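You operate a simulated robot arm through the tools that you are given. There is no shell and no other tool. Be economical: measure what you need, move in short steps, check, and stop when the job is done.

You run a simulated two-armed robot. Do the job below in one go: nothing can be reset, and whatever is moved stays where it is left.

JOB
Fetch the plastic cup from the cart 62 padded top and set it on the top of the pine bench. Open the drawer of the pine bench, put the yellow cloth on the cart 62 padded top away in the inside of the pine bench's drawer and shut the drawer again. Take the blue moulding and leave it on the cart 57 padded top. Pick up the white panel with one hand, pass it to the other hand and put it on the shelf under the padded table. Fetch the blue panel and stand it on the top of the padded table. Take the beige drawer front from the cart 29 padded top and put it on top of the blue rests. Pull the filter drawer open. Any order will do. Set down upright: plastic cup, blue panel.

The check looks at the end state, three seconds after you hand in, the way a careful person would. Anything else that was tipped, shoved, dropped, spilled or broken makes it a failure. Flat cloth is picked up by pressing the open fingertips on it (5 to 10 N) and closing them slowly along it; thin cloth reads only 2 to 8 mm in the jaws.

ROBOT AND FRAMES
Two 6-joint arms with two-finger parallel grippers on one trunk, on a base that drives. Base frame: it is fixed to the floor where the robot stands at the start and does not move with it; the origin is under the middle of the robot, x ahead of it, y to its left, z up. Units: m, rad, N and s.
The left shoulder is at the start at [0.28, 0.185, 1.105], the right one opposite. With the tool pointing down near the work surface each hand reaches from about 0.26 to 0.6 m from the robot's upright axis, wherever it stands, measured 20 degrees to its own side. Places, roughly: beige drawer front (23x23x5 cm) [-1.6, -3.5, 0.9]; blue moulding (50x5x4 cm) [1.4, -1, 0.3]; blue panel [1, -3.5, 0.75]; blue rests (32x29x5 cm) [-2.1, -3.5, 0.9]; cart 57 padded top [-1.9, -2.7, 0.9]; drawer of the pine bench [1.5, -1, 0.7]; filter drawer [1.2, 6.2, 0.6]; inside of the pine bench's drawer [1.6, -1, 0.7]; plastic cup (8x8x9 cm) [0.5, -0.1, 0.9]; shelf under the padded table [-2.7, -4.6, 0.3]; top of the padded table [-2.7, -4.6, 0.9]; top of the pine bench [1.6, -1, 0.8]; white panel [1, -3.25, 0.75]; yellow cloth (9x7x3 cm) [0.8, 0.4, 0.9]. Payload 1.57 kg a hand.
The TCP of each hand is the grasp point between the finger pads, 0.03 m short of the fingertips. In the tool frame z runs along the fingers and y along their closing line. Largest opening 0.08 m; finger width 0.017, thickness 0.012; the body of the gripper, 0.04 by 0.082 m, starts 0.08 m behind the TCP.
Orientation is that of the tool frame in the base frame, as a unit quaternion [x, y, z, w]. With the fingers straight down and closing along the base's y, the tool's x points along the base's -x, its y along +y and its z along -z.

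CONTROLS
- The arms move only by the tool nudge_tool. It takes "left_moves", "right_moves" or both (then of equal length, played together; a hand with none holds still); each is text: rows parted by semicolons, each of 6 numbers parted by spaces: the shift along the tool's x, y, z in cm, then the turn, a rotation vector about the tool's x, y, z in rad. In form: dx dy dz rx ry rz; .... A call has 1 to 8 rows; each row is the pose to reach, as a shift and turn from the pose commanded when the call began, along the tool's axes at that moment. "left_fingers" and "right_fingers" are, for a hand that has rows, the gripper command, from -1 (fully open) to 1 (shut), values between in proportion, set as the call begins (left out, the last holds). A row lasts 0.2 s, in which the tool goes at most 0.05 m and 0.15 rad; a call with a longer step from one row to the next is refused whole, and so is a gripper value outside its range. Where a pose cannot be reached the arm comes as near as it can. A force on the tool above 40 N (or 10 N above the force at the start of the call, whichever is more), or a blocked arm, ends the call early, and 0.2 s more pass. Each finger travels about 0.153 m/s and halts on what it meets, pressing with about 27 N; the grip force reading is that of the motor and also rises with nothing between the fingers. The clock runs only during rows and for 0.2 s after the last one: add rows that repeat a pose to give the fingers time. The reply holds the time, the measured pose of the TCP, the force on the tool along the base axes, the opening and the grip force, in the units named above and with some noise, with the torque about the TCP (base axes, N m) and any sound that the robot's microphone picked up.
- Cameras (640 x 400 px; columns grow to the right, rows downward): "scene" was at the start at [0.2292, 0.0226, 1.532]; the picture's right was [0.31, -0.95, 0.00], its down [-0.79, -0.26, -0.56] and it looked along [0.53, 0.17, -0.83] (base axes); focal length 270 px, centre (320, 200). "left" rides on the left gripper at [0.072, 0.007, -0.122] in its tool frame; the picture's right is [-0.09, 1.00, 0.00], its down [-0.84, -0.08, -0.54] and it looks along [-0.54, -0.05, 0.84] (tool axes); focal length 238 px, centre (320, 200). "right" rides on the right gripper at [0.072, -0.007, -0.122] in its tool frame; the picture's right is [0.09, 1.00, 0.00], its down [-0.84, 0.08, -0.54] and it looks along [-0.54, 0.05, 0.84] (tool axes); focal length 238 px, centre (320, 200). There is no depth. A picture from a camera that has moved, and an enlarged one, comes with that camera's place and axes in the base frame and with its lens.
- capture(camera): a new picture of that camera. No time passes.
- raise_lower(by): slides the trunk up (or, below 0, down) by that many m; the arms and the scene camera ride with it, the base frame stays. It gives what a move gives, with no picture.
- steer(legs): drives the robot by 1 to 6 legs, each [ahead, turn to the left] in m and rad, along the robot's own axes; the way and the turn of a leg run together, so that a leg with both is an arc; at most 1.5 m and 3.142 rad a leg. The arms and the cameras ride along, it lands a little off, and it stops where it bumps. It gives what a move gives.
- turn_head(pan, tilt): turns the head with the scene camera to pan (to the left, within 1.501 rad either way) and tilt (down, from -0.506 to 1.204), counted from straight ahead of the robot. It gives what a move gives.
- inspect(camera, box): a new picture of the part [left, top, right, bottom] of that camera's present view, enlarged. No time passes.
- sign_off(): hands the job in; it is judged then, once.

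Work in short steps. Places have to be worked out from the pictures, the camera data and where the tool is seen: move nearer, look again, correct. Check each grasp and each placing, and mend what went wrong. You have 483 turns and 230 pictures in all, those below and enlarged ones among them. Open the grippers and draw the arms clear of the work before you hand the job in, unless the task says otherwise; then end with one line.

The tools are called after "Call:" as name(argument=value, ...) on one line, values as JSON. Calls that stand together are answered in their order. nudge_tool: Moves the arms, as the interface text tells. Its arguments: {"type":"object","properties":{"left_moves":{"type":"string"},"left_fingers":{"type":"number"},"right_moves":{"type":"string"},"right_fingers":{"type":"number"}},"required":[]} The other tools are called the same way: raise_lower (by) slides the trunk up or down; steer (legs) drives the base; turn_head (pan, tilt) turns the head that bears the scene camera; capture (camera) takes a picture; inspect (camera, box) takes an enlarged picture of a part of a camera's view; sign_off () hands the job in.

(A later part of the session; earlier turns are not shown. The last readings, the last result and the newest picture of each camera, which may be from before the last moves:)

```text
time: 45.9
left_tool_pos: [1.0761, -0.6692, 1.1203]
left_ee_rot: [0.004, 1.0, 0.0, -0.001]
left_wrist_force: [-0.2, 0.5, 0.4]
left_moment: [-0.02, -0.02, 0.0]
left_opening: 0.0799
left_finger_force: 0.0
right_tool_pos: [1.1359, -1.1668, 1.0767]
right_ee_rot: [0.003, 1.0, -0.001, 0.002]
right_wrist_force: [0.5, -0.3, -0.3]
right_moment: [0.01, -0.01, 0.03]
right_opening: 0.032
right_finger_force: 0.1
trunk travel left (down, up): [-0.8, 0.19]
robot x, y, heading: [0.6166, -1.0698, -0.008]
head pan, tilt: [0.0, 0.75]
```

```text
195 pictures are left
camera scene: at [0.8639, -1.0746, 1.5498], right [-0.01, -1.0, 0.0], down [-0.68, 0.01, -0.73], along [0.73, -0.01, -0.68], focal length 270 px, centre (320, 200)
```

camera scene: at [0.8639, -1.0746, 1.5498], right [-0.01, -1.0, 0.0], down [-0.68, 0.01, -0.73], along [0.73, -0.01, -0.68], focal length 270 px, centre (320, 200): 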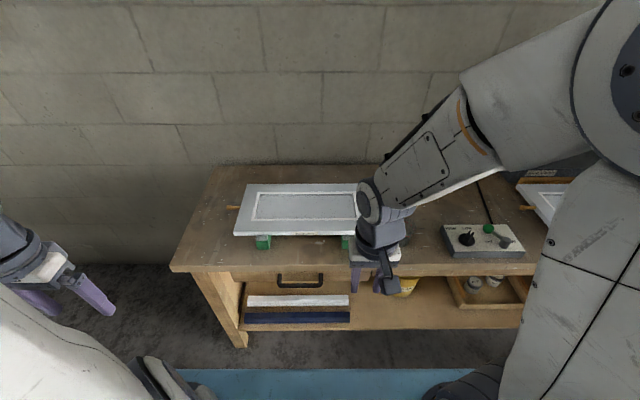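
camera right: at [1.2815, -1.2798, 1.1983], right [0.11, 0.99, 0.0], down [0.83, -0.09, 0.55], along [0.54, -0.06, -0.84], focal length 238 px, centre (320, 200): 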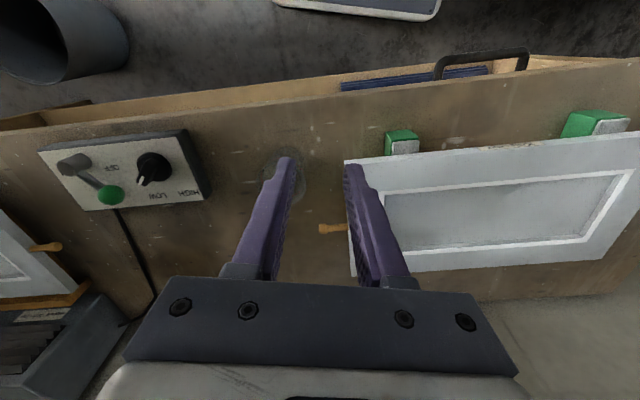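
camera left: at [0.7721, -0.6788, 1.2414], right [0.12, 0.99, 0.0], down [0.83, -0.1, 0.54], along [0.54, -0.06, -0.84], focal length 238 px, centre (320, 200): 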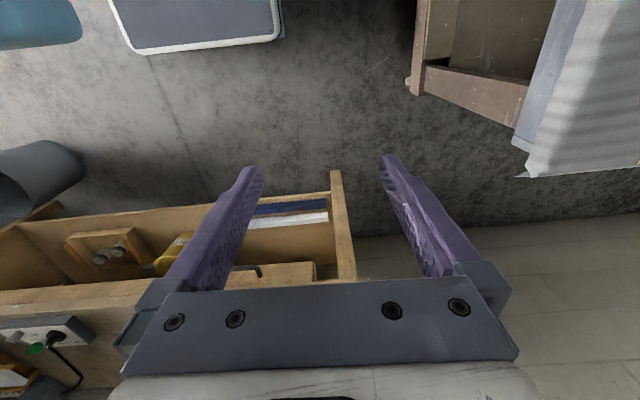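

Call:
inspect(camera="scene", box=[220, 240, 400, 350])

Call:
inspect(camera="right", box=[200, 60, 640, 335])

```text
3.56 times, centred on (310, 295) of scene
camera zoom: at [0.8639, -1.0746, 1.5498], right [-0.01, -1.0, 0.0], down [-0.68, 0.01, -0.73], along [0.73, -0.01, -0.68], focal length 960 px, centre (356, -138)
```

zoom: 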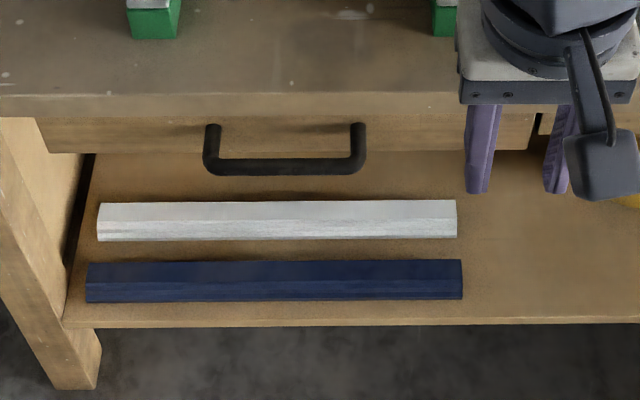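

```text
1.45 times, centred on (420, 198) of right
camera zoom: at [1.0643, -1.1716, 1.1981], right [-0.09, 1.0, 0.0], down [0.84, 0.07, 0.55], along [0.54, 0.04, -0.84], focal length 347 px, centre (174, 204)
```

zoom: 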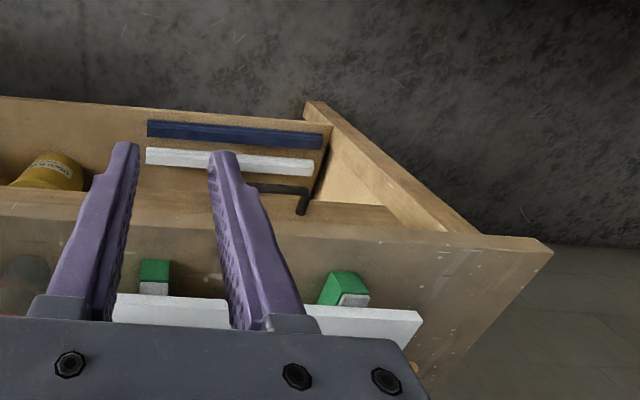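

The handle bar triangulates to (1.32, y −0.946…−1.09, z 0.74). I'll turn the left tool to point ahead with fingers closing vertically, a 120° rotation in two calls.

Call:
nudge_tool(left_moves="0 0 0 -0.0806 -0.0806 0.0806; 0 0 0 -0.1612 -0.1612 0.1612; 0 0 0 -0.2418 -0.2418 0.2418; 0 0 0 -0.3224 -0.3224 0.3224; 0 0 0 -0.403 -0.403 0.403; 0 0 0 -0.4836 -0.4836 0.4836; 0 0 0 -0.5642 -0.5642 0.5642; 0 0 0 -0.6448 -0.6448 0.6448", left_fingers=-0.2)

Call:
nudge_tool(left_moves="0 0 0 -0.0806 -0.0806 0.0806; 0 0 0 -0.1612 -0.1612 0.1612; 0 0 0 -0.2418 -0.2418 0.2418; 0 0 0 -0.3224 -0.3224 0.3224; 0 0 0 -0.403 -0.403 0.403; 0 0 0 -0.4836 -0.4836 0.4836; 0 0 0 -0.5642 -0.5642 0.5642")

Call:
raise_lower(by=-0.25)

Call:
capture(camera="scene")

```text
time: 47.6
left_tool_pos: [1.1028, -0.637, 1.2233]
left_ee_rot: [0.307, 0.852, 0.298, 0.302]
left_wrist_force: [0.1, -0.2, 0.1]
left_moment: [0.03, 0.01, -0.02]
left_opening: 0.0481
left_finger_force: 0.0
left hand out of reach, approached as far as the arm can: row 3, 4, 5, 6, 7, 8
right_tool_pos: [1.1341, -1.1656, 1.076]
right_ee_rot: [0.004, 1.0, -0.001, 0.001]
right_wrist_force: [0.4, 0.6, 0.0]
right_moment: [-0.02, 0.01, -0.04]
right_opening: 0.0319
right_finger_force: 0.0
trunk travel left (down, up): [-0.8, 0.19]
robot x, y, heading: [0.6206, -1.0738, -0.005]
head pan, tilt: [0.0, 0.75]
```

```text
time: 49.2
left_tool_pos: [1.1171, -0.647, 1.2355]
left_ee_rot: [0.322, 0.839, 0.303, 0.318]
left_wrist_force: [0.7, 0.2, -0.3]
left_moment: [0.03, -0.02, 0.02]
left_opening: 0.0479
left_finger_force: 0.0
left hand out of reach, approached as far as the arm can: row 1, 2, 3, 4, 5, 6, 7
right_tool_pos: [1.1358, -1.1673, 1.0764]
right_ee_rot: [0.004, 1.0, -0.002, 0.002]
right_wrist_force: [0.0, 0.2, 0.4]
right_moment: [0.01, 0.01, 0.0]
right_opening: 0.0319
right_finger_force: 0.0
trunk travel left (down, up): [-0.8, 0.19]
robot x, y, heading: [0.6202, -1.0691, -0.006]
head pan, tilt: [0.0, 0.75]
```

```text
time: 51.8
left_tool_pos: [1.1171, -0.6466, 0.9839]
left_ee_rot: [0.321, 0.839, 0.303, 0.318]
left_wrist_force: [0.3, 0.4, 0.4]
left_moment: [0.02, -0.01, -0.03]
left_opening: 0.0479
left_finger_force: 0.2
right_tool_pos: [1.1348, -1.1674, 0.8264]
right_ee_rot: [0.004, 1.0, -0.001, 0.002]
right_wrist_force: [-0.3, 0.1, -0.6]
right_moment: [0.02, 0.0, -0.01]
right_opening: 0.0319
right_finger_force: 0.1
trunk travel left (down, up): [-0.55, 0.44]
robot x, y, heading: [0.6222, -1.075, -0.01]
head pan, tilt: [0.0, 0.75]
```

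```text
192 pictures are left
camera scene: at [0.8639, -1.0746, 1.2998], right [-0.01, -1.0, 0.0], down [-0.68, 0.0, -0.73], along [0.73, -0.01, -0.68], focal length 270 px, centre (320, 200)
```

scene: 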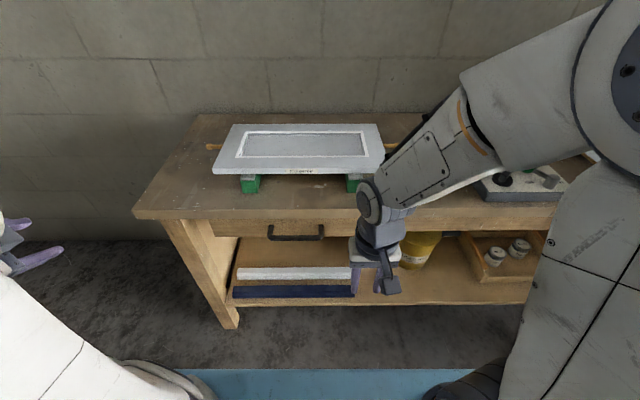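

The arm was too folded for that pose. I'll move the right hand aside, then bring the left hand forward toward the handle as it rotates.

Call:
nudge_tool(right_moves="1 -4 -2 0 0 0; 2 -8 -4 0 0 0; 3 -12 -6 0 0 0; 4 -16 -8 0 0 0")

Call:
nudge_tool(left_moves="-2.82 -3.42 0.89 -0.0682 -0.0682 0.0682; -5.64 -6.84 1.78 -0.1364 -0.1364 0.1364; -8.46 -10.26 2.66 -0.2046 -0.2046 0.2046; -11.28 -13.68 3.55 -0.2728 -0.2728 0.2728; -14.1 -17.1 4.44 -0.341 -0.341 0.341; -16.92 -20.52 5.33 -0.409 -0.409 0.409; -19.74 -23.94 6.22 -0.477 -0.477 0.477; -22.56 -27.36 7.1 -0.5456 -0.5456 0.5456")

Call:
capture(camera="scene")

```text
time: 52.8
left_tool_pos: [1.1178, -0.646, 0.9844]
left_ee_rot: [0.321, 0.839, 0.304, 0.318]
left_wrist_force: [-0.1, 0.0, -0.3]
left_moment: [0.03, -0.02, 0.0]
left_opening: 0.0481
left_finger_force: 0.0
right_tool_pos: [1.0935, -1.3276, 0.9074]
right_ee_rot: [0.004, 1.0, -0.001, 0.002]
right_wrist_force: [-0.2, 0.1, 1.0]
right_moment: [0.02, 0.05, -0.03]
right_opening: 0.0321
right_finger_force: 0.1
trunk travel left (down, up): [-0.55, 0.44]
robot x, y, heading: [0.6219, -1.075, -0.009]
head pan, tilt: [0.0, 0.75]
```

```text
time: 54.6
left_tool_pos: [1.2541, -0.8319, 0.9878]
left_ee_rot: [0.505, 0.738, 0.253, 0.369]
left_wrist_force: [0.3, 0.1, 0.1]
left_moment: [-0.02, 0.02, 0.0]
left_opening: 0.0479
left_finger_force: 0.1
left hand out of reach, approached as far as the arm can: row 1, 2, 3, 4, 5, 6, 7, 8
right_tool_pos: [1.0941, -1.3269, 0.9061]
right_ee_rot: [0.003, 1.0, 0.0, 0.001]
right_wrist_force: [0.1, 0.5, 0.0]
right_moment: [0.02, -0.03, -0.02]
right_opening: 0.0322
right_finger_force: 0.0
trunk travel left (down, up): [-0.55, 0.44]
robot x, y, heading: [0.6152, -1.071, -0.008]
head pan, tilt: [0.0, 0.75]
```

```text
191 pictures are left
camera scene: at [0.8639, -1.0746, 1.2998], right [-0.01, -1.0, 0.0], down [-0.68, 0.0, -0.73], along [0.73, -0.01, -0.68], focal length 270 px, centre (320, 200)
```

scene: 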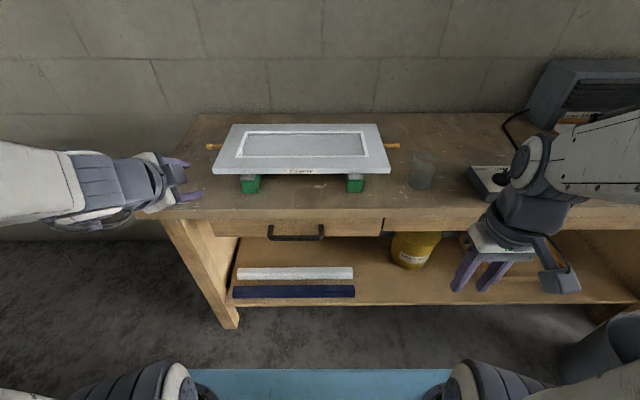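

The cup is fine on the bench. A tool tilted about 37° below level will do for the bar, so I'll only finish the roll and go down toward the handle.

Call:
nudge_tool(left_moves="-1.6 -3.7 1.4 0 0 0.06; -3.2 -7.3 2.9 0 0 0.12; -4.8 -11 4.3 0 0 0.18; -6.4 -14.7 5.7 0 0 0.24; -8 -18.4 7.1 0 0 0.3; -9.5 -22 8.5 0 0 0.37; -9.5 -22 8.5 0 0 0.37")

Call:
capture(camera="scene")

```text
time: 56.2
left_tool_pos: [1.2753, -1.0443, 0.7977]
left_ee_rot: [0.633, 0.632, 0.316, 0.316]
left_wrist_force: [-0.1, 0.5, -0.2]
left_moment: [-0.01, 0.01, -0.02]
left_opening: 0.0481
left_finger_force: 0.1
left hand out of reach, approached as far as the arm can: row 1, 2, 3, 4, 5, 6, 7
right_tool_pos: [1.0942, -1.3269, 0.9053]
right_ee_rot: [0.004, 1.0, -0.001, 0.002]
right_wrist_force: [0.3, -0.4, -0.4]
right_moment: [-0.03, 0.05, -0.03]
right_opening: 0.032
right_finger_force: 0.2
trunk travel left (down, up): [-0.55, 0.44]
robot x, y, heading: [0.6151, -1.0749, -0.004]
head pan, tilt: [0.0, 0.75]
```

```text
190 pictures are left
camera scene: at [0.8642, -1.0748, 1.2997], right [-0.01, -1.0, 0.0], down [-0.68, 0.01, -0.73], along [0.73, -0.01, -0.68], focal length 270 px, centre (320, 200)
```

scene: 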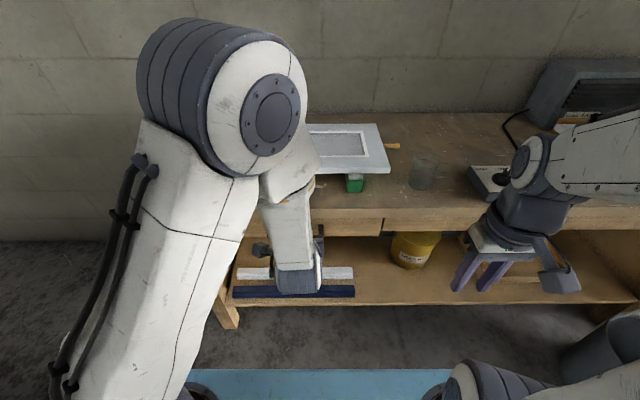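

The tool is now x=+Y, pointing 37° below level, with the TCP at (1.275,-1.044,0.798). I'll look through the left camera for the handle.

Call:
capture(camera="left")

```text
189 pictures are left
camera left: at [1.1803, -0.9734, 0.8759], right [0.6, -0.09, 0.8], down [-0.48, -0.84, 0.26], along [0.64, -0.54, -0.54], focal length 238 px, centre (320, 200)
```

left: 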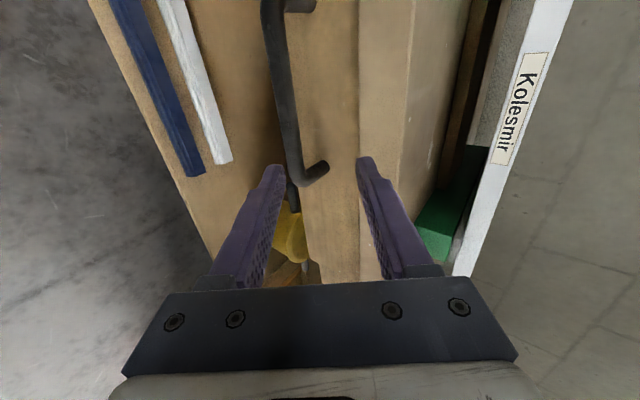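

The bar runs y −0.95…−1.065 at x≈1.315, z≈0.737. I'll align the hand with it, stop short and check again.

Call:
nudge_tool(left_moves="1.2 -0.8 1 0 0 0; 2.4 -1.7 2 0 0 0; 3.6 -2.5 3 0 0 0; 3.6 -2.5 3 0 0 0", left_fingers=0.15)

Call:
capture(camera="left")

```text
time: 57.2
left_tool_pos: [1.2886, -1.0108, 0.7599]
left_ee_rot: [0.632, 0.633, 0.317, 0.315]
left_wrist_force: [0.3, 1.3, -0.3]
left_moment: [-0.03, 0.01, -0.05]
left_opening: 0.0336
left_finger_force: 0.0
left hand out of reach, approached as far as the arm can: row 1, 2, 3, 4
right_tool_pos: [1.093, -1.3271, 0.9067]
right_ee_rot: [0.004, 1.0, 0.0, 0.0]
right_wrist_force: [0.2, 0.5, 0.7]
right_moment: [-0.02, -0.01, -0.02]
right_opening: 0.032
right_finger_force: 0.0
trunk travel left (down, up): [-0.55, 0.44]
robot x, y, heading: [0.6191, -1.0729, -0.006]
head pan, tilt: [0.0, 0.75]
```

```text
188 pictures are left
camera left: at [1.1943, -0.9411, 0.8384], right [0.6, -0.09, 0.8], down [-0.48, -0.84, 0.26], along [0.64, -0.54, -0.54], focal length 238 px, centre (320, 200)
```

left: 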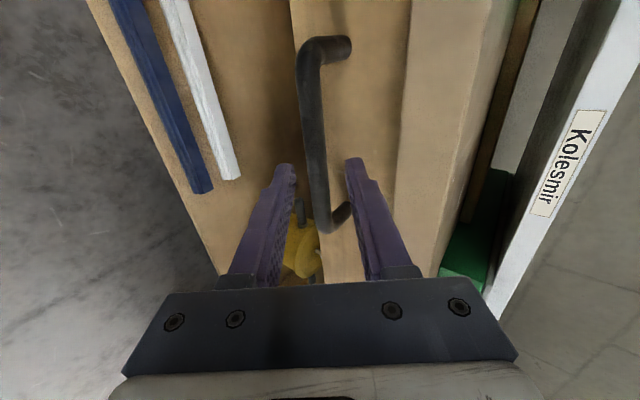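

The bar is centred between the fingers, about 3 cm ahead. I'll advance 2.3 cm and close.

Call:
nudge_tool(left_moves="0 0 1.2 0 0 0; 0 0 2.3 0 0 0; 0 0 2.3 0 0 0")

Call:
nudge_tool(left_moves="0 0 0 0 0 0; 0 0 0 0 0 0; 0 0 0 0 0 0", left_fingers=1)

Call:
capture(camera="left")

```text
time: 58.0
left_tool_pos: [1.3085, -1.0114, 0.7465]
left_ee_rot: [0.632, 0.633, 0.316, 0.315]
left_wrist_force: [-0.7, -0.1, -0.9]
left_moment: [-0.01, 0.0, 0.01]
left_opening: 0.0341
left_finger_force: 0.0
right_tool_pos: [1.0934, -1.3266, 0.9062]
right_ee_rot: [0.004, 1.0, -0.001, 0.001]
right_wrist_force: [0.9, 0.2, 0.7]
right_moment: [0.01, -0.02, 0.0]
right_opening: 0.0322
right_finger_force: 0.0
trunk travel left (down, up): [-0.55, 0.44]
robot x, y, heading: [0.6218, -1.0748, -0.006]
head pan, tilt: [0.0, 0.75]
```

```text
time: 58.8
left_tool_pos: [1.3066, -1.0112, 0.7443]
left_ee_rot: [0.633, 0.633, 0.315, 0.313]
left_wrist_force: [-8.9, -2.2, -16.5]
left_moment: [-0.24, 0.37, -0.2]
left_opening: 0.0156
left_finger_force: 31.1
right_tool_pos: [1.0948, -1.3273, 0.9059]
right_ee_rot: [0.004, 1.0, -0.001, 0.002]
right_wrist_force: [-0.1, -0.1, -0.9]
right_moment: [0.0, -0.02, 0.01]
right_opening: 0.0318
right_finger_force: 0.0
trunk travel left (down, up): [-0.55, 0.44]
robot x, y, heading: [0.6194, -1.0731, -0.013]
head pan, tilt: [0.0, 0.75]
```

```text
187 pictures are left
camera left: at [1.2129, -0.9403, 0.8226], right [0.6, -0.09, 0.79], down [-0.48, -0.84, 0.26], along [0.64, -0.54, -0.55], focal length 238 px, centre (320, 200)
```

left: 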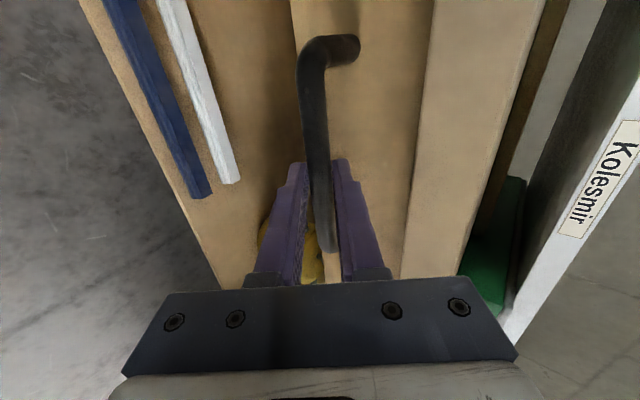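

Gripping the bar (15.6 mm). I'll pull by driving back 0.12 m.

Call:
steer(legs=[[-0.12, 0]])

Call:
capture(camera="left")

```text
time: 60.1
left_tool_pos: [1.186, -1.0123, 0.7452]
left_ee_rot: [0.634, 0.632, 0.315, 0.315]
left_wrist_force: [0.7, -11.6, -28.9]
left_moment: [-0.44, 0.47, -0.41]
left_opening: 0.0153
left_finger_force: 31.9
right_tool_pos: [0.9709, -1.3263, 0.9057]
right_ee_rot: [0.004, 1.0, -0.002, 0.002]
right_wrist_force: [0.4, 0.0, 0.0]
right_moment: [0.0, -0.03, 0.03]
right_opening: 0.0321
right_finger_force: 0.1
trunk travel left (down, up): [-0.55, 0.44]
robot x, y, heading: [0.4923, -1.072, -0.006]
head pan, tilt: [0.0, 0.75]
```

```text
186 pictures are left
camera left: at [1.0911, -0.9402, 0.8226], right [0.6, -0.09, 0.79], down [-0.48, -0.84, 0.27], along [0.64, -0.54, -0.55], focal length 238 px, centre (320, 200)
```

left: 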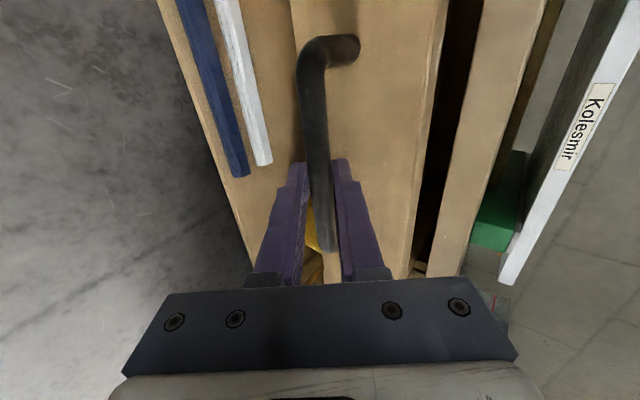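

The drawer has opened 12 cm. I'll ease the vertical strain and pull another 0.1 m.

Call:
nudge_tool(left_moves="0 -0.3 0.2 0 0 0; 0 -0.3 0.2 0 0 0")

Call:
steer(legs=[[-0.1, 0]])

Call:
capture(camera="scene")

```text
time: 60.7
left_tool_pos: [1.1853, -1.0111, 0.744]
left_ee_rot: [0.632, 0.633, 0.317, 0.317]
left_wrist_force: [-0.5, 6.4, 20.7]
left_moment: [0.09, -0.36, 0.04]
left_opening: 0.0155
left_finger_force: 31.6
right_tool_pos: [0.9702, -1.327, 0.908]
right_ee_rot: [0.004, 1.0, 0.0, 0.003]
right_wrist_force: [0.3, 0.5, 0.3]
right_moment: [0.02, -0.01, 0.01]
right_opening: 0.0323
right_finger_force: 0.1
trunk travel left (down, up): [-0.55, 0.44]
robot x, y, heading: [0.4957, -1.0714, -0.012]
head pan, tilt: [0.0, 0.75]
```

```text
time: 61.8
left_tool_pos: [1.0852, -1.0115, 0.7435]
left_ee_rot: [0.632, 0.631, 0.317, 0.318]
left_wrist_force: [1.1, 12.8, 32.2]
left_moment: [0.12, -0.66, 0.35]
left_opening: 0.0157
left_finger_force: 31.6
right_tool_pos: [0.8686, -1.3272, 0.9074]
right_ee_rot: [0.004, 1.0, -0.001, 0.003]
right_wrist_force: [0.5, 0.0, -0.5]
right_moment: [0.0, 0.02, 0.0]
right_opening: 0.0321
right_finger_force: 0.1
trunk travel left (down, up): [-0.55, 0.44]
robot x, y, heading: [0.3969, -1.0666, -0.012]
head pan, tilt: [0.0, 0.75]
```

```text
185 pictures are left
camera scene: at [0.6392, -1.0731, 1.3002], right [-0.01, -1.0, 0.0], down [-0.68, 0.01, -0.73], along [0.73, -0.01, -0.68], focal length 270 px, centre (320, 200)
```

scene: 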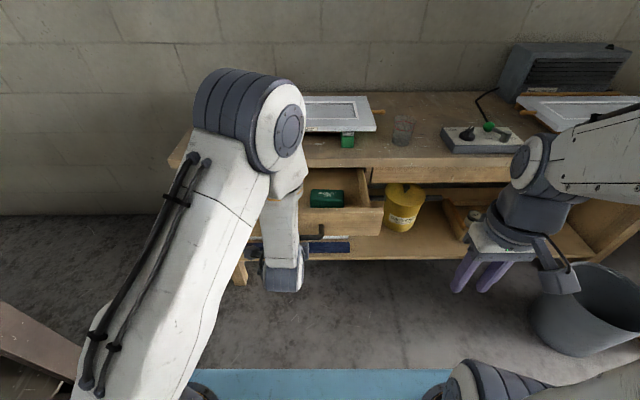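

The drawer is open about 22 cm, with a green item inside. I'll release the handle and back off.

Call:
nudge_tool(left_moves="0 0.15 0 0 0 0; 0 0.15 0 0 0 0; 0 0.15 0 0 0 0", left_fingers=0)

Call:
nudge_tool(left_moves="0 0 -3 0 0 0; 0 0 -6 0 0 0; 0 0 -9 0 0 0; 0 0 -9 0 0 0")

Call:
capture(camera="left")

```text
time: 62.6
left_tool_pos: [1.0867, -1.0114, 0.7446]
left_ee_rot: [0.633, 0.631, 0.316, 0.317]
left_wrist_force: [-0.2, -0.6, -0.6]
left_moment: [0.05, 0.01, -0.03]
left_opening: 0.04
left_finger_force: 0.1
right_tool_pos: [0.8697, -1.3274, 0.9067]
right_ee_rot: [0.005, 1.0, 0.0, 0.002]
right_wrist_force: [0.6, 0.1, 0.5]
right_moment: [-0.02, 0.0, -0.01]
right_opening: 0.0323
right_finger_force: 0.0
trunk travel left (down, up): [-0.55, 0.44]
robot x, y, heading: [0.3948, -1.0712, -0.01]
head pan, tilt: [0.0, 0.75]
```

```text
time: 63.6
left_tool_pos: [1.053, -1.0404, 0.7912]
left_ee_rot: [0.632, 0.632, 0.317, 0.317]
left_wrist_force: [0.2, 0.5, 0.1]
left_moment: [0.01, 0.02, 0.02]
left_opening: 0.0401
left_finger_force: 0.0
left hand out of reach, approached as far as the arm can: row 1, 2, 3, 4
right_tool_pos: [0.8697, -1.3282, 0.9055]
right_ee_rot: [0.004, 1.0, -0.001, 0.002]
right_wrist_force: [0.0, 0.8, -0.6]
right_moment: [0.0, 0.01, 0.01]
right_opening: 0.0321
right_finger_force: 0.1
trunk travel left (down, up): [-0.55, 0.44]
robot x, y, heading: [0.3979, -1.0703, -0.012]
head pan, tilt: [0.0, 0.75]
```

```text
184 pictures are left
camera left: at [0.9589, -0.9689, 0.8687], right [0.6, -0.09, 0.8], down [-0.48, -0.84, 0.26], along [0.64, -0.54, -0.54], focal length 238 px, centre (320, 200)
```

left: 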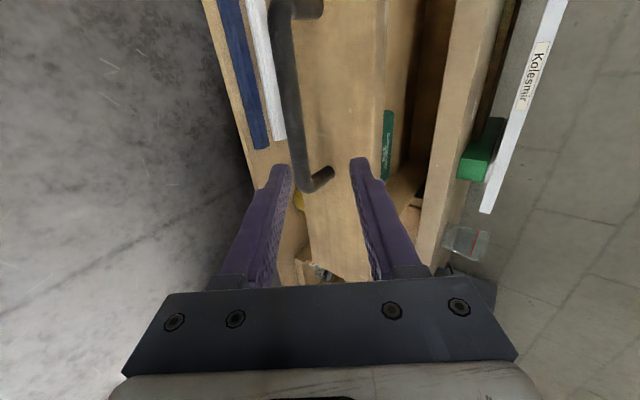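

The hand is clear of the bar. I'll raise the trunk and drive back to the front of cart 62, around y≈0.28, for the cloth.

Call:
steer(legs=[[-0.5, 0.0], [0, 1.582], [1.35, 0], [0, -1.571]])

Call:
raise_lower(by=0.25)

Call:
turn_head(pan=0.2, tilt=0.7)

Call:
capture(camera="scene")

```text
time: 78.6
left_tool_pos: [0.2318, 0.8021, 0.7918]
left_ee_rot: [0.274, 0.85, 0.428, 0.139]
left_wrist_force: [-0.2, -0.1, -0.1]
left_moment: [-0.02, -0.02, 0.01]
left_opening: 0.04
left_finger_force: 0.1
right_tool_pos: [0.3493, 0.4858, 0.9052]
right_ee_rot: [-0.45, 0.893, 0.007, -0.009]
right_wrist_force: [-20.9, 8.9, 12.9]
right_moment: [0.13, 0.14, 0.1]
right_opening: 0.012
right_finger_force: 0.2
trunk travel left (down, up): [-0.55, 0.44]
robot x, y, heading: [-0.1252, 0.249, 0.938]
head pan, tilt: [0.0, 0.75]
stopped in leg 4: the force on the tool passed its limit at 52 N (the readings are from after the stop); the commanded pose is now the measured one
```

```text
time: 81.2
left_tool_pos: [0.2321, 0.8026, 1.0416]
left_ee_rot: [0.274, 0.851, 0.427, 0.137]
left_wrist_force: [-1.1, 0.5, 0.0]
left_moment: [0.01, 0.01, 0.01]
left_opening: 0.0401
left_finger_force: 0.1
right_tool_pos: [0.3521, 0.4847, 1.1549]
right_ee_rot: [-0.45, 0.893, 0.006, -0.008]
right_wrist_force: [-0.1, 0.3, 0.1]
right_moment: [-0.01, 0.04, -0.02]
right_opening: 0.032
right_finger_force: 0.1
trunk travel left (down, up): [-0.8, 0.19]
robot x, y, heading: [-0.1235, 0.2496, 0.945]
head pan, tilt: [0.0, 0.75]
```

```text
time: 81.9
left_tool_pos: [0.2323, 0.8018, 1.04]
left_ee_rot: [0.274, 0.851, 0.427, 0.137]
left_wrist_force: [0.8, -0.6, -0.8]
left_moment: [0.0, -0.02, 0.0]
left_opening: 0.04
left_finger_force: 0.0
right_tool_pos: [0.3524, 0.4853, 1.1551]
right_ee_rot: [-0.45, 0.893, 0.006, -0.007]
right_wrist_force: [0.3, 0.0, -0.2]
right_moment: [-0.02, 0.0, -0.01]
right_opening: 0.032
right_finger_force: 0.1
trunk travel left (down, up): [-0.8, 0.19]
robot x, y, heading: [-0.1237, 0.2461, 0.942]
head pan, tilt: [0.201, 0.7]
```

```text
183 pictures are left
camera scene: at [0.0057, 0.4557, 1.554], right [0.91, -0.42, 0.0], down [-0.27, -0.59, -0.76], along [0.32, 0.7, -0.64], focal length 270 px, centre (320, 200)
```

scene: 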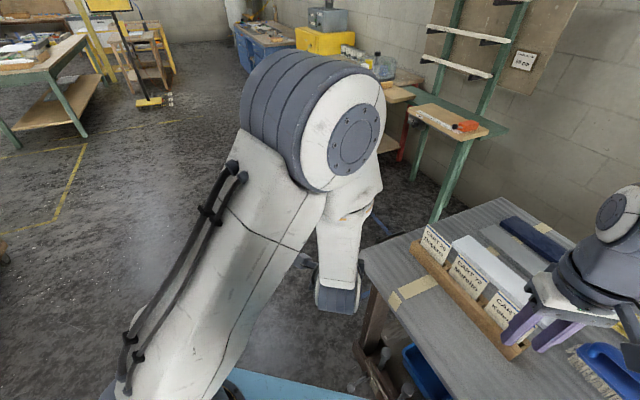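

While the trunk was low, the right fingertips touched the cart's padded edge (52 N). The trunk is up now; I'll raise it further, back away a little, finish the turn and check that nothing moved.

Call:
raise_lower(by=0.15)

Call:
steer(legs=[[-0.15, 0.0], [0, -0.94]])

Call:
turn_head(pan=0.0, tilt=0.85)

Call:
capture(camera="scene")

```text
time: 83.6
left_tool_pos: [0.232, 0.8017, 1.1913]
left_ee_rot: [0.274, 0.851, 0.427, 0.138]
left_wrist_force: [0.0, -0.2, -0.1]
left_moment: [0.04, -0.01, -0.01]
left_opening: 0.04
left_finger_force: 0.1
right_tool_pos: [0.3515, 0.485, 1.3051]
right_ee_rot: [-0.45, 0.893, 0.006, -0.008]
right_wrist_force: [0.1, 0.0, 0.2]
right_moment: [-0.01, -0.04, -0.01]
right_opening: 0.032
right_finger_force: 0.0
trunk travel left (down, up): [-0.95, 0.04]
robot x, y, heading: [-0.1246, 0.2466, 0.944]
head pan, tilt: [0.201, 0.7]
```

```text
time: 87.4
left_tool_pos: [0.4468, 0.1544, 1.1906]
left_ee_rot: [0.636, 0.629, 0.315, 0.318]
left_wrist_force: [0.4, 0.8, 0.2]
left_moment: [0.01, 0.01, 0.01]
left_opening: 0.0398
left_finger_force: 0.0
right_tool_pos: [0.2572, -0.1246, 1.3042]
right_ee_rot: [0.012, 1.0, 0.01, -0.004]
right_wrist_force: [0.4, -0.1, 0.0]
right_moment: [0.0, 0.04, -0.01]
right_opening: 0.0318
right_finger_force: 0.0
trunk travel left (down, up): [-0.95, 0.04]
robot x, y, heading: [-0.2125, 0.1308, -0.015]
head pan, tilt: [0.201, 0.7]
```

```text
time: 88.2
left_tool_pos: [0.4473, 0.1561, 1.1905]
left_ee_rot: [0.635, 0.628, 0.316, 0.319]
left_wrist_force: [0.1, -0.5, -0.1]
left_moment: [-0.01, -0.02, 0.02]
left_opening: 0.0399
left_finger_force: 0.1
right_tool_pos: [0.2567, -0.125, 1.3051]
right_ee_rot: [0.012, 1.0, 0.009, -0.005]
right_wrist_force: [-0.1, -0.2, 0.3]
right_moment: [0.01, 0.02, 0.02]
right_opening: 0.0319
right_finger_force: 0.3
trunk travel left (down, up): [-0.95, 0.04]
robot x, y, heading: [-0.2128, 0.1295, -0.02]
head pan, tilt: [0.0, 0.85]
```

```text
182 pictures are left
camera scene: at [0.0283, 0.1262, 1.6918], right [-0.02, -1.0, 0.0], down [-0.75, 0.01, -0.66], along [0.66, -0.01, -0.75], focal length 270 px, centre (320, 200)
```

scene: 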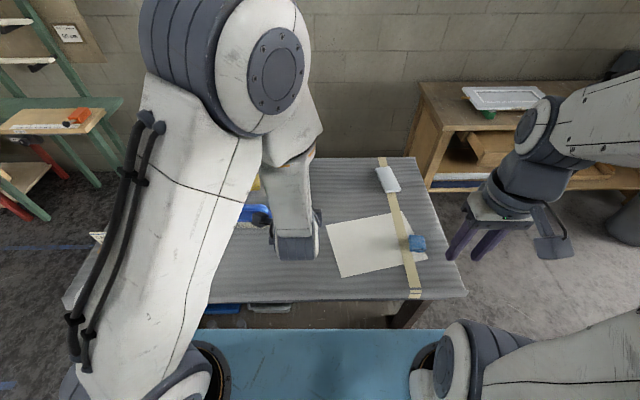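

The cart is unmoved: the sponge is still at (0.535,-0.222) and the near edge at x≈0.345. I'll sidestep to y≈0.31, approach to x≈0, and straighten the left tool to test its reach to the cloth.

Call:
steer(legs=[[0, 1.59], [0.18, 0], [0, -1.571], [0.2, 0]])

Call:
nudge_tool(left_moves="0 0 0 0.08 0.08 -0.08; 0 0 0 0.16 0.16 -0.16; 0 0 0 0.24 0.24 -0.24; 0 0 0 0.32 0.32 -0.32; 0 0 0 0.4 0.4 -0.4; 0 0 0 0.48 0.48 -0.48; 0 0 0 0.54 0.54 -0.54", left_fingers=-1)

Call:
capture(camera="scene")

```text
time: 98.5
left_tool_pos: [0.6408, 0.3369, 1.1913]
left_ee_rot: [0.633, 0.631, 0.316, 0.318]
left_wrist_force: [0.2, 1.7, -0.4]
left_moment: [-0.01, -0.03, -0.03]
left_opening: 0.0401
left_finger_force: 0.1
right_tool_pos: [0.4514, 0.0561, 1.3048]
right_ee_rot: [0.009, 1.0, 0.008, -0.004]
right_wrist_force: [0.1, -0.2, 0.1]
right_moment: [-0.02, 0.01, 0.05]
right_opening: 0.0323
right_finger_force: 0.0
trunk travel left (down, up): [-0.95, 0.04]
robot x, y, heading: [-0.0172, 0.3066, -0.013]
head pan, tilt: [0.0, 0.85]
```

```text
time: 100.2
left_tool_pos: [0.6401, 0.3373, 1.1921]
left_ee_rot: [0.402, 0.893, 0.2, 0.037]
left_wrist_force: [-0.1, 0.0, -0.3]
left_moment: [0.0, -0.01, -0.01]
left_opening: 0.0797
left_finger_force: 0.0
right_tool_pos: [0.4506, 0.0572, 1.3045]
right_ee_rot: [0.01, 1.0, 0.009, -0.004]
right_wrist_force: [-0.1, 0.1, 0.5]
right_moment: [0.01, -0.01, -0.01]
right_opening: 0.0323
right_finger_force: 0.1
trunk travel left (down, up): [-0.95, 0.04]
robot x, y, heading: [-0.0196, 0.3121, -0.012]
head pan, tilt: [0.0, 0.85]
```

```text
181 pictures are left
camera scene: at [0.2223, 0.3066, 1.6918], right [-0.01, -1.0, 0.0], down [-0.75, 0.01, -0.66], along [0.66, -0.01, -0.75], focal length 270 px, centre (320, 200)
```

scene: 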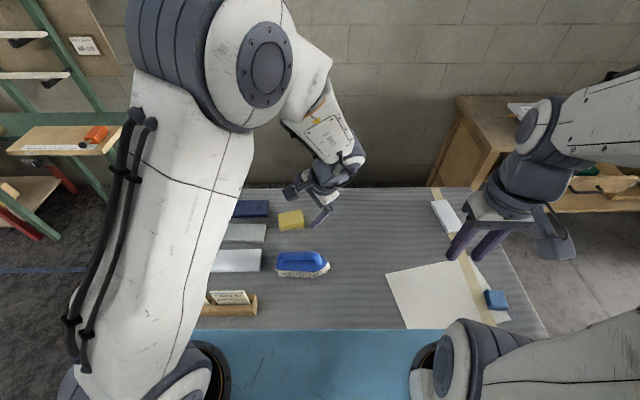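

From above, the cloth is at ≈(0.845,0.41). I'll move the left tool over it, pointing down and closing along its 7 cm side, to see whether it reaches.

Call:
nudge_tool(left_moves="-1.4 1.66 3.5 0.053 -0.027 0.064; -2.8 3.3 7.1 0.106 -0.053 0.127; -4.2 5 10.6 0.159 -0.08 0.191; -5.7 6.6 14.2 0.212 -0.106 0.255; -7.1 8.3 17.7 0.265 -0.133 0.319; -8.5 10 21.3 0.318 -0.159 0.382; -9.9 11.6 24.8 0.371 -0.186 0.446; -9.9 11.6 24.8 0.371 -0.186 0.446")

Call:
capture(camera="left")

```text
time: 101.6
left_tool_pos: [0.6864, 0.3929, 1.0115]
left_ee_rot: [0.546, 0.832, 0.081, 0.06]
left_wrist_force: [-7.4, -2.4, 29.9]
left_moment: [-0.49, 1.65, 0.04]
left_opening: 0.0799
left_finger_force: 0.1
left hand out of reach, approached as far as the arm can: row 2, 3, 4, 5, 6, 7
right_tool_pos: [0.4508, 0.0581, 1.3056]
right_ee_rot: [0.009, 1.0, 0.008, -0.004]
right_wrist_force: [1.1, 0.3, 0.8]
right_moment: [0.02, 0.06, 0.0]
right_opening: 0.0319
right_finger_force: 0.1
trunk travel left (down, up): [-0.95, 0.04]
robot x, y, heading: [-0.0181, 0.3064, -0.016]
head pan, tilt: [0.0, 0.85]
stopped in row 7 (left hand): the force on the tool passed its limit at 94 N (the readings are from after the stop); the commanded pose is now the measured one
```

```text
180 pictures are left
camera left: at [0.64, 0.4518, 1.1305], right [0.93, 0.31, 0.2], down [0.16, -0.84, 0.53], along [0.33, -0.46, -0.83], focal length 238 px, centre (320, 200)
```

left: 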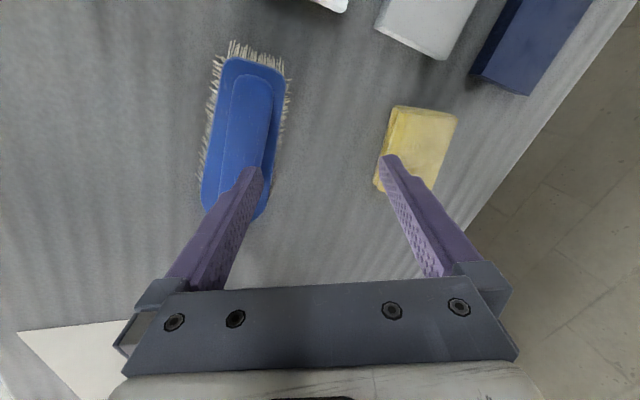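

The hand fell short and pressed on the brush handle (94 N). I'll raise it at once and check the brush.

Call:
nudge_tool(left_moves="0 0 -4 0 0 0; 0 0 -8 0 0 0; 0 0 -12 0 0 0; 0 0 -12 0 0 0")

Call:
inspect(camera="scene", box=[200, 180, 380, 300])

```text
time: 102.6
left_tool_pos: [0.6496, 0.3798, 1.1025]
left_ee_rot: [0.545, 0.828, 0.084, 0.101]
left_wrist_force: [-0.2, 0.0, 0.8]
left_moment: [0.04, -0.01, -0.02]
left_opening: 0.08
left_finger_force: 0.0
left hand out of reach, approached as far as the arm can: row 1, 2, 3, 4
right_tool_pos: [0.4521, 0.0571, 1.3052]
right_ee_rot: [0.009, 1.0, 0.009, -0.006]
right_wrist_force: [-0.3, 0.1, 0.0]
right_moment: [-0.03, -0.01, 0.0]
right_opening: 0.0319
right_finger_force: 0.1
trunk travel left (down, up): [-0.95, 0.04]
robot x, y, heading: [-0.0198, 0.3077, -0.01]
head pan, tilt: [0.0, 0.85]
```

```text
3.33 times, centred on (290, 240) of scene
camera zoom: at [0.2222, 0.3066, 1.6918], right [-0.01, -1.0, 0.0], down [-0.75, 0.01, -0.66], along [0.66, -0.01, -0.75], focal length 900 px, centre (420, 67)
```

zoom: 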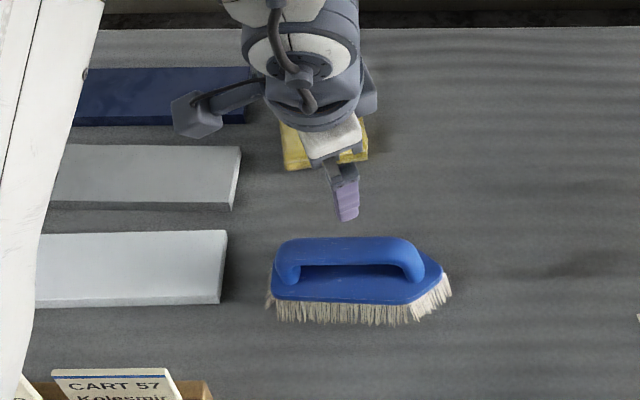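

The brush is unmoved (same pixels). The cloth is just out of reach with the tool vertical. I'll pitch the tool forward, hook the fingertips behind the cloth and draw it nearer through the free area right of the brush. First I reorient, off to the right of the brush.

Call:
nudge_tool(left_moves="-1.95 -0.83 0 -0.031 -0.053 -0.128; -3.9 -1.66 0 -0.061 -0.105 -0.256; -5.85 -2.5 0 -0.092 -0.158 -0.383; -7.8 -3.3 0 -0.123 -0.21 -0.511; -9.7 -4.1 0 -0.153 -0.263 -0.639; -11.7 -5 0 -0.184 -0.315 -0.767; -13.6 -5.8 0 -0.215 -0.368 -0.894; -15.6 -6.6 0 -0.245 -0.42 -1.022")

Call:
raise_lower(by=-0.15)

Call:
capture(camera="scene")

```text
time: 104.4
left_tool_pos: [0.6647, 0.2154, 1.1139]
left_ee_rot: [0.066, 0.946, 0.028, 0.317]
left_wrist_force: [-0.1, -0.3, 0.2]
left_moment: [-0.05, -0.04, -0.03]
left_opening: 0.0801
left_finger_force: 0.2
left hand out of reach, approached as far as the arm can: row 1
right_tool_pos: [0.4516, 0.0569, 1.3046]
right_ee_rot: [0.009, 1.0, 0.009, -0.004]
right_wrist_force: [-0.8, 1.2, -0.5]
right_moment: [0.0, -0.02, -0.01]
right_opening: 0.0322
right_finger_force: 0.0
trunk travel left (down, up): [-0.95, 0.04]
robot x, y, heading: [-0.0164, 0.3061, -0.008]
head pan, tilt: [0.0, 0.85]
```

```text
time: 106.2
left_tool_pos: [0.6645, 0.2143, 0.964]
left_ee_rot: [0.067, 0.946, 0.029, 0.317]
left_wrist_force: [-0.1, 0.9, -0.3]
left_moment: [0.0, 0.03, 0.01]
left_opening: 0.08
left_finger_force: 0.0
right_tool_pos: [0.4519, 0.0573, 1.1536]
right_ee_rot: [0.01, 1.0, 0.009, -0.005]
right_wrist_force: [0.5, -0.5, 0.5]
right_moment: [-0.01, -0.02, -0.01]
right_opening: 0.0321
right_finger_force: 0.0
trunk travel left (down, up): [-0.8, 0.19]
robot x, y, heading: [-0.0169, 0.3027, -0.013]
head pan, tilt: [0.0, 0.85]
```

```text
178 pictures are left
camera scene: at [0.2224, 0.3067, 1.5418], right [-0.01, -1.0, 0.0], down [-0.75, 0.01, -0.66], along [0.66, -0.01, -0.75], focal length 270 px, centre (320, 200)
```

scene: 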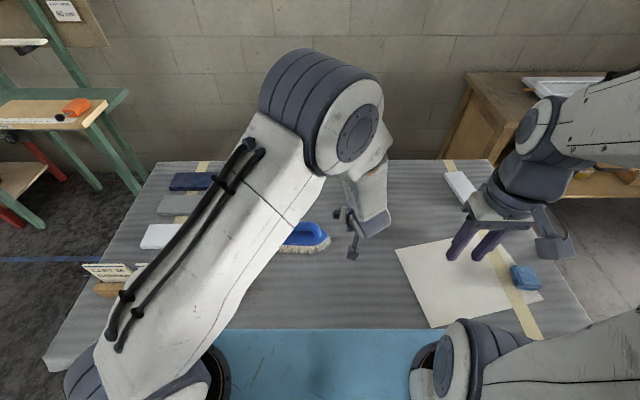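

The tool is pitched about 37° forward, to the right of the brush. I'll extend ahead at this y to test the reach at x≈0.86.

Call:
nudge_tool(left_moves="-3.6 0.5 1.8 0 -0.03 0; -7.3 1 3.6 0 -0.06 0; -10.9 1.5 5.3 0 -0.1 0; -14.6 2 7.1 0 -0.13 0; -18.2 2.5 8.9 0 -0.16 0; -18.2 2.5 8.9 0 -0.16 0", left_fingers=0.5)

Call:
capture(camera="left")

```text
time: 107.6
left_tool_pos: [0.8648, 0.2133, 1.0014]
left_ee_rot: [0.07, 0.918, 0.023, 0.39]
left_wrist_force: [0.7, -0.4, -0.9]
left_moment: [-0.02, 0.04, -0.01]
left_opening: 0.02
left_finger_force: 0.0
right_tool_pos: [0.4526, 0.0569, 1.1538]
right_ee_rot: [0.01, 1.0, 0.008, -0.005]
right_wrist_force: [0.3, 1.1, -0.1]
right_moment: [-0.02, 0.02, 0.03]
right_opening: 0.032
right_finger_force: 0.0
trunk travel left (down, up): [-0.8, 0.19]
robot x, y, heading: [-0.0175, 0.3073, -0.009]
head pan, tilt: [0.0, 0.85]
```

```text
177 pictures are left
camera left: at [0.7276, 0.2311, 1.0345], right [0.17, 0.97, 0.16], down [0.17, -0.19, 0.97], along [0.97, -0.14, -0.2], focal length 238 px, centre (320, 200)
```

left: 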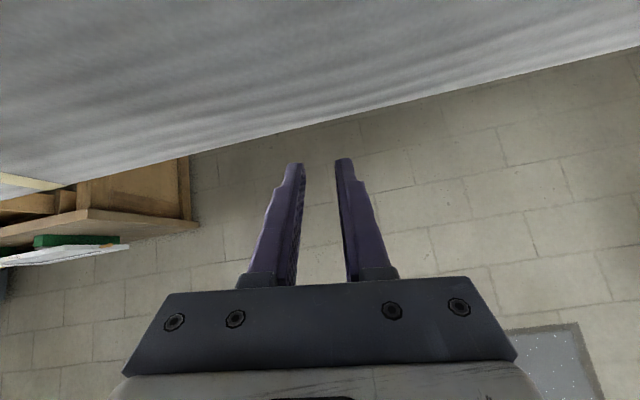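

It reaches x=0.865 with the lower trunk. I'll rotate toward vertical, closing along the cloth's short side, over the cloth at height z≈1.02.

Call:
nudge_tool(left_moves="0.36 2.48 -0.39 0.055 0.064 0.108; 0.72 4.95 -0.78 0.11 0.129 0.216; 1.08 7.4 -1.16 0.165 0.193 0.324; 1.44 9.9 -1.55 0.22 0.258 0.432; 1.8 12.4 -1.94 0.275 0.322 0.54; 2.15 14.9 -2.3 0.33 0.386 0.647; 2.5 17.3 -2.7 0.385 0.451 0.755; 2.87 19.8 -3.1 0.44 0.515 0.863", left_fingers=-1)

Call:
nudge_tool(left_moves="0 0 0 0.055 0.064 0.108; 0 0 0 0.11 0.129 0.216; 0 0 0 0.11 0.129 0.216")

Call:
capture(camera="left")

```text
time: 109.4
left_tool_pos: [0.667, 0.1682, 0.992]
left_ee_rot: [0.406, 0.904, 0.029, 0.13]
left_wrist_force: [-1.8, -1.3, 1.3]
left_moment: [0.15, -0.16, 0.0]
left_opening: 0.0801
left_finger_force: 0.1
left hand out of reach, approached as far as the arm can: row 4, 5, 6, 7, 8
right_tool_pos: [0.4489, 0.0529, 1.1553]
right_ee_rot: [0.009, 1.0, 0.011, -0.002]
right_wrist_force: [-1.1, -1.1, 1.0]
right_moment: [0.18, -0.18, 0.05]
right_opening: 0.0321
right_finger_force: 0.0
trunk travel left (down, up): [-0.8, 0.19]
robot x, y, heading: [-0.0174, 0.3116, -0.013]
head pan, tilt: [0.0, 0.85]
```

```text
time: 110.2
left_tool_pos: [0.6443, 0.1551, 0.9833]
left_ee_rot: [0.426, 0.898, 0.03, 0.111]
left_wrist_force: [0.4, 0.4, -0.2]
left_moment: [0.02, 0.0, 0.01]
left_opening: 0.0799
left_finger_force: 0.0
left hand out of reach, approached as far as the arm can: row 1, 2, 3
right_tool_pos: [0.4523, 0.057, 1.1542]
right_ee_rot: [0.01, 1.0, 0.01, -0.004]
right_wrist_force: [-0.5, 0.8, 0.3]
right_moment: [-0.01, -0.02, 0.05]
right_opening: 0.0322
right_finger_force: 0.1
trunk travel left (down, up): [-0.8, 0.19]
robot x, y, heading: [-0.0163, 0.3116, -0.011]
head pan, tilt: [0.0, 0.85]
```

```text
176 pictures are left
camera left: at [0.5781, 0.2195, 1.09], right [0.81, 0.56, 0.16], down [0.33, -0.67, 0.66], along [0.48, -0.48, -0.73], focal length 238 px, centre (320, 200)
```

left: 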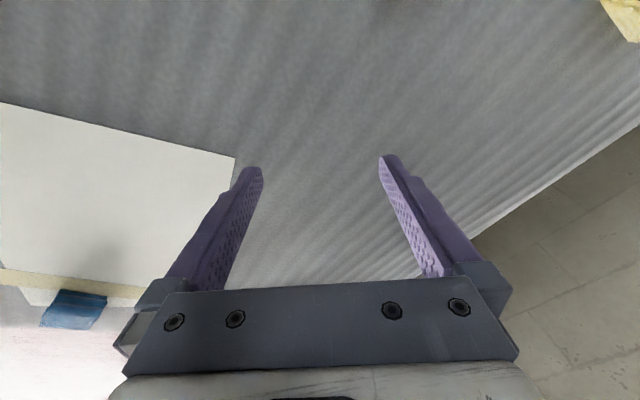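

Vertical isn't reachable there. I'll return to the pitched pose at (0.85,0.2) and use the hook-and-draw approach.

Call:
nudge_tool(left_moves="-1.2 2.4 0 -0.036 -0.065 -0.105; -2.4 4.8 0 -0.073 -0.13 -0.211; -3.7 7.1 0.3 -0.109 -0.195 -0.316; -4.9 9.5 0.4 -0.145 -0.26 -0.422; -6.1 11.9 0.5 -0.181 -0.324 -0.527; -7.3 14.2 0.6 -0.218 -0.389 -0.632; -8.6 16.6 0.7 -0.254 -0.454 -0.738; -9.8 19 0.8 -0.29 -0.519 -0.843", left_fingers=0.2)

Call:
capture(camera="scene")

```text
time: 112.0
left_tool_pos: [0.8484, 0.2013, 1.0213]
left_ee_rot: [-0.001, 0.921, -0.001, 0.391]
left_wrist_force: [0.0, 0.4, -0.1]
left_moment: [0.01, -0.01, -0.03]
left_opening: 0.0321
left_finger_force: 0.1
right_tool_pos: [0.4521, 0.0568, 1.1532]
right_ee_rot: [0.009, 1.0, 0.008, -0.004]
right_wrist_force: [-0.6, 0.6, 0.6]
right_moment: [0.03, -0.02, 0.01]
right_opening: 0.0321
right_finger_force: 0.0
trunk travel left (down, up): [-0.8, 0.19]
robot x, y, heading: [-0.0188, 0.312, -0.011]
head pan, tilt: [0.0, 0.85]
```

```text
175 pictures are left
camera scene: at [0.2224, 0.3066, 1.5418], right [-0.01, -1.0, 0.0], down [-0.75, 0.01, -0.66], along [0.66, -0.01, -0.75], focal length 270 px, centre (320, 200)
```

scene: 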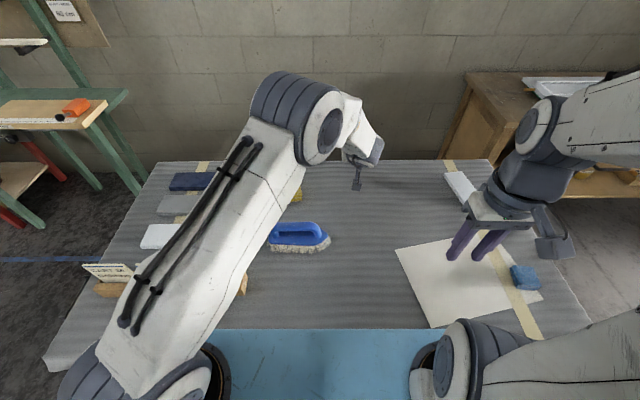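

Clean pose. I'll move above the cloth, with the fingers 5 cm apart, ready to press on it.

Call:
nudge_tool(left_moves="0 4.4 0 0 0 0; 0 8.8 0 0 0 0; 1 13.2 0.2 0 0 0; 2 17.6 0.5 0 0 0; 3.5 21.9 0.8 0 0 0; 4.6 21.9 1 0 0 0; 4.6 21.9 1 0 0 0", left_fingers=-0.25)

Call:
capture(camera="left")

Call:
inspect(camera="scene", box=[200, 130, 380, 250])

```text
time: 113.6
left_tool_pos: [0.8255, 0.4221, 0.9802]
left_ee_rot: [-0.001, 0.92, 0.0, 0.391]
left_wrist_force: [0.4, -0.4, 0.3]
left_moment: [0.03, 0.04, 0.03]
left_opening: 0.05
left_finger_force: 0.1
right_tool_pos: [0.4517, 0.0566, 1.1551]
right_ee_rot: [0.01, 1.0, 0.008, -0.004]
right_wrist_force: [-0.2, -0.3, 0.5]
right_moment: [0.02, -0.03, -0.02]
right_opening: 0.0322
right_finger_force: 0.0
trunk travel left (down, up): [-0.8, 0.19]
robot x, y, heading: [-0.0177, 0.3067, -0.009]
head pan, tilt: [0.0, 0.85]
```

```text
174 pictures are left
camera left: at [0.6866, 0.4273, 1.0125], right [0.06, 1.0, 0.07], down [0.19, -0.08, 0.98], along [0.98, -0.05, -0.2], focal length 238 px, centre (320, 200)
```

left: 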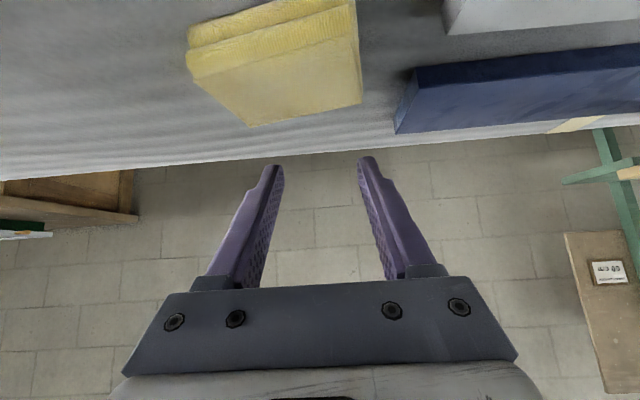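

```text
3.33 times, centred on (290, 190) of scene
camera zoom: at [0.2225, 0.3067, 1.5418], right [-0.01, -1.0, 0.0], down [-0.75, 0.01, -0.66], along [0.66, -0.01, -0.75], focal length 900 px, centre (420, 233)
```

zoom: 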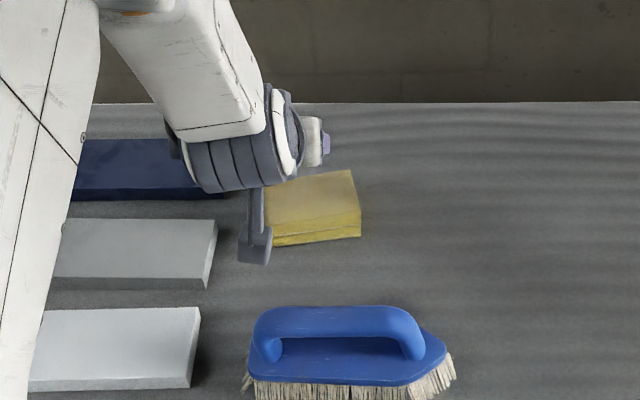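

The cloth centre is ≈(0.84,0.403). I'll lower onto it by about 6 cm, watching the force.

Call:
nudge_tool(left_moves="1.45 -0.8 1.4 0 0 0; 2.9 -1.7 2.8 0 0 0; 4.3 -1.7 4.2 0 0 0")

Call:
capture(camera="left")

```text
time: 114.3
left_tool_pos: [0.8313, 0.4043, 0.945]
left_ee_rot: [-0.003, 0.914, 0.0, 0.405]
left_wrist_force: [-3.1, -0.6, 12.2]
left_moment: [0.32, -0.1, 0.12]
left_opening: 0.0501
left_finger_force: 0.1
right_tool_pos: [0.452, 0.0568, 1.1555]
right_ee_rot: [0.009, 1.0, 0.008, -0.005]
right_wrist_force: [-0.2, 1.0, 0.1]
right_moment: [-0.01, 0.01, -0.02]
right_opening: 0.0321
right_finger_force: 0.1
trunk travel left (down, up): [-0.8, 0.19]
robot x, y, heading: [-0.017, 0.3092, -0.009]
head pan, tilt: [0.0, 0.85]
stopped in row 3 (left hand): the force on the tool passed its limit at 60 N (the readings are from after the stop); the commanded pose is now the measured one
```

```text
172 pictures are left
camera left: at [0.6915, 0.4086, 0.9715], right [0.06, 1.0, 0.06], down [0.16, -0.07, 0.98], along [0.99, -0.05, -0.16], focal length 238 px, centre (320, 200)
```

left: 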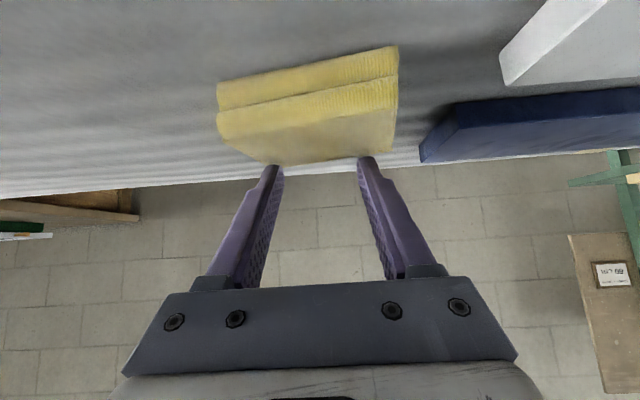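

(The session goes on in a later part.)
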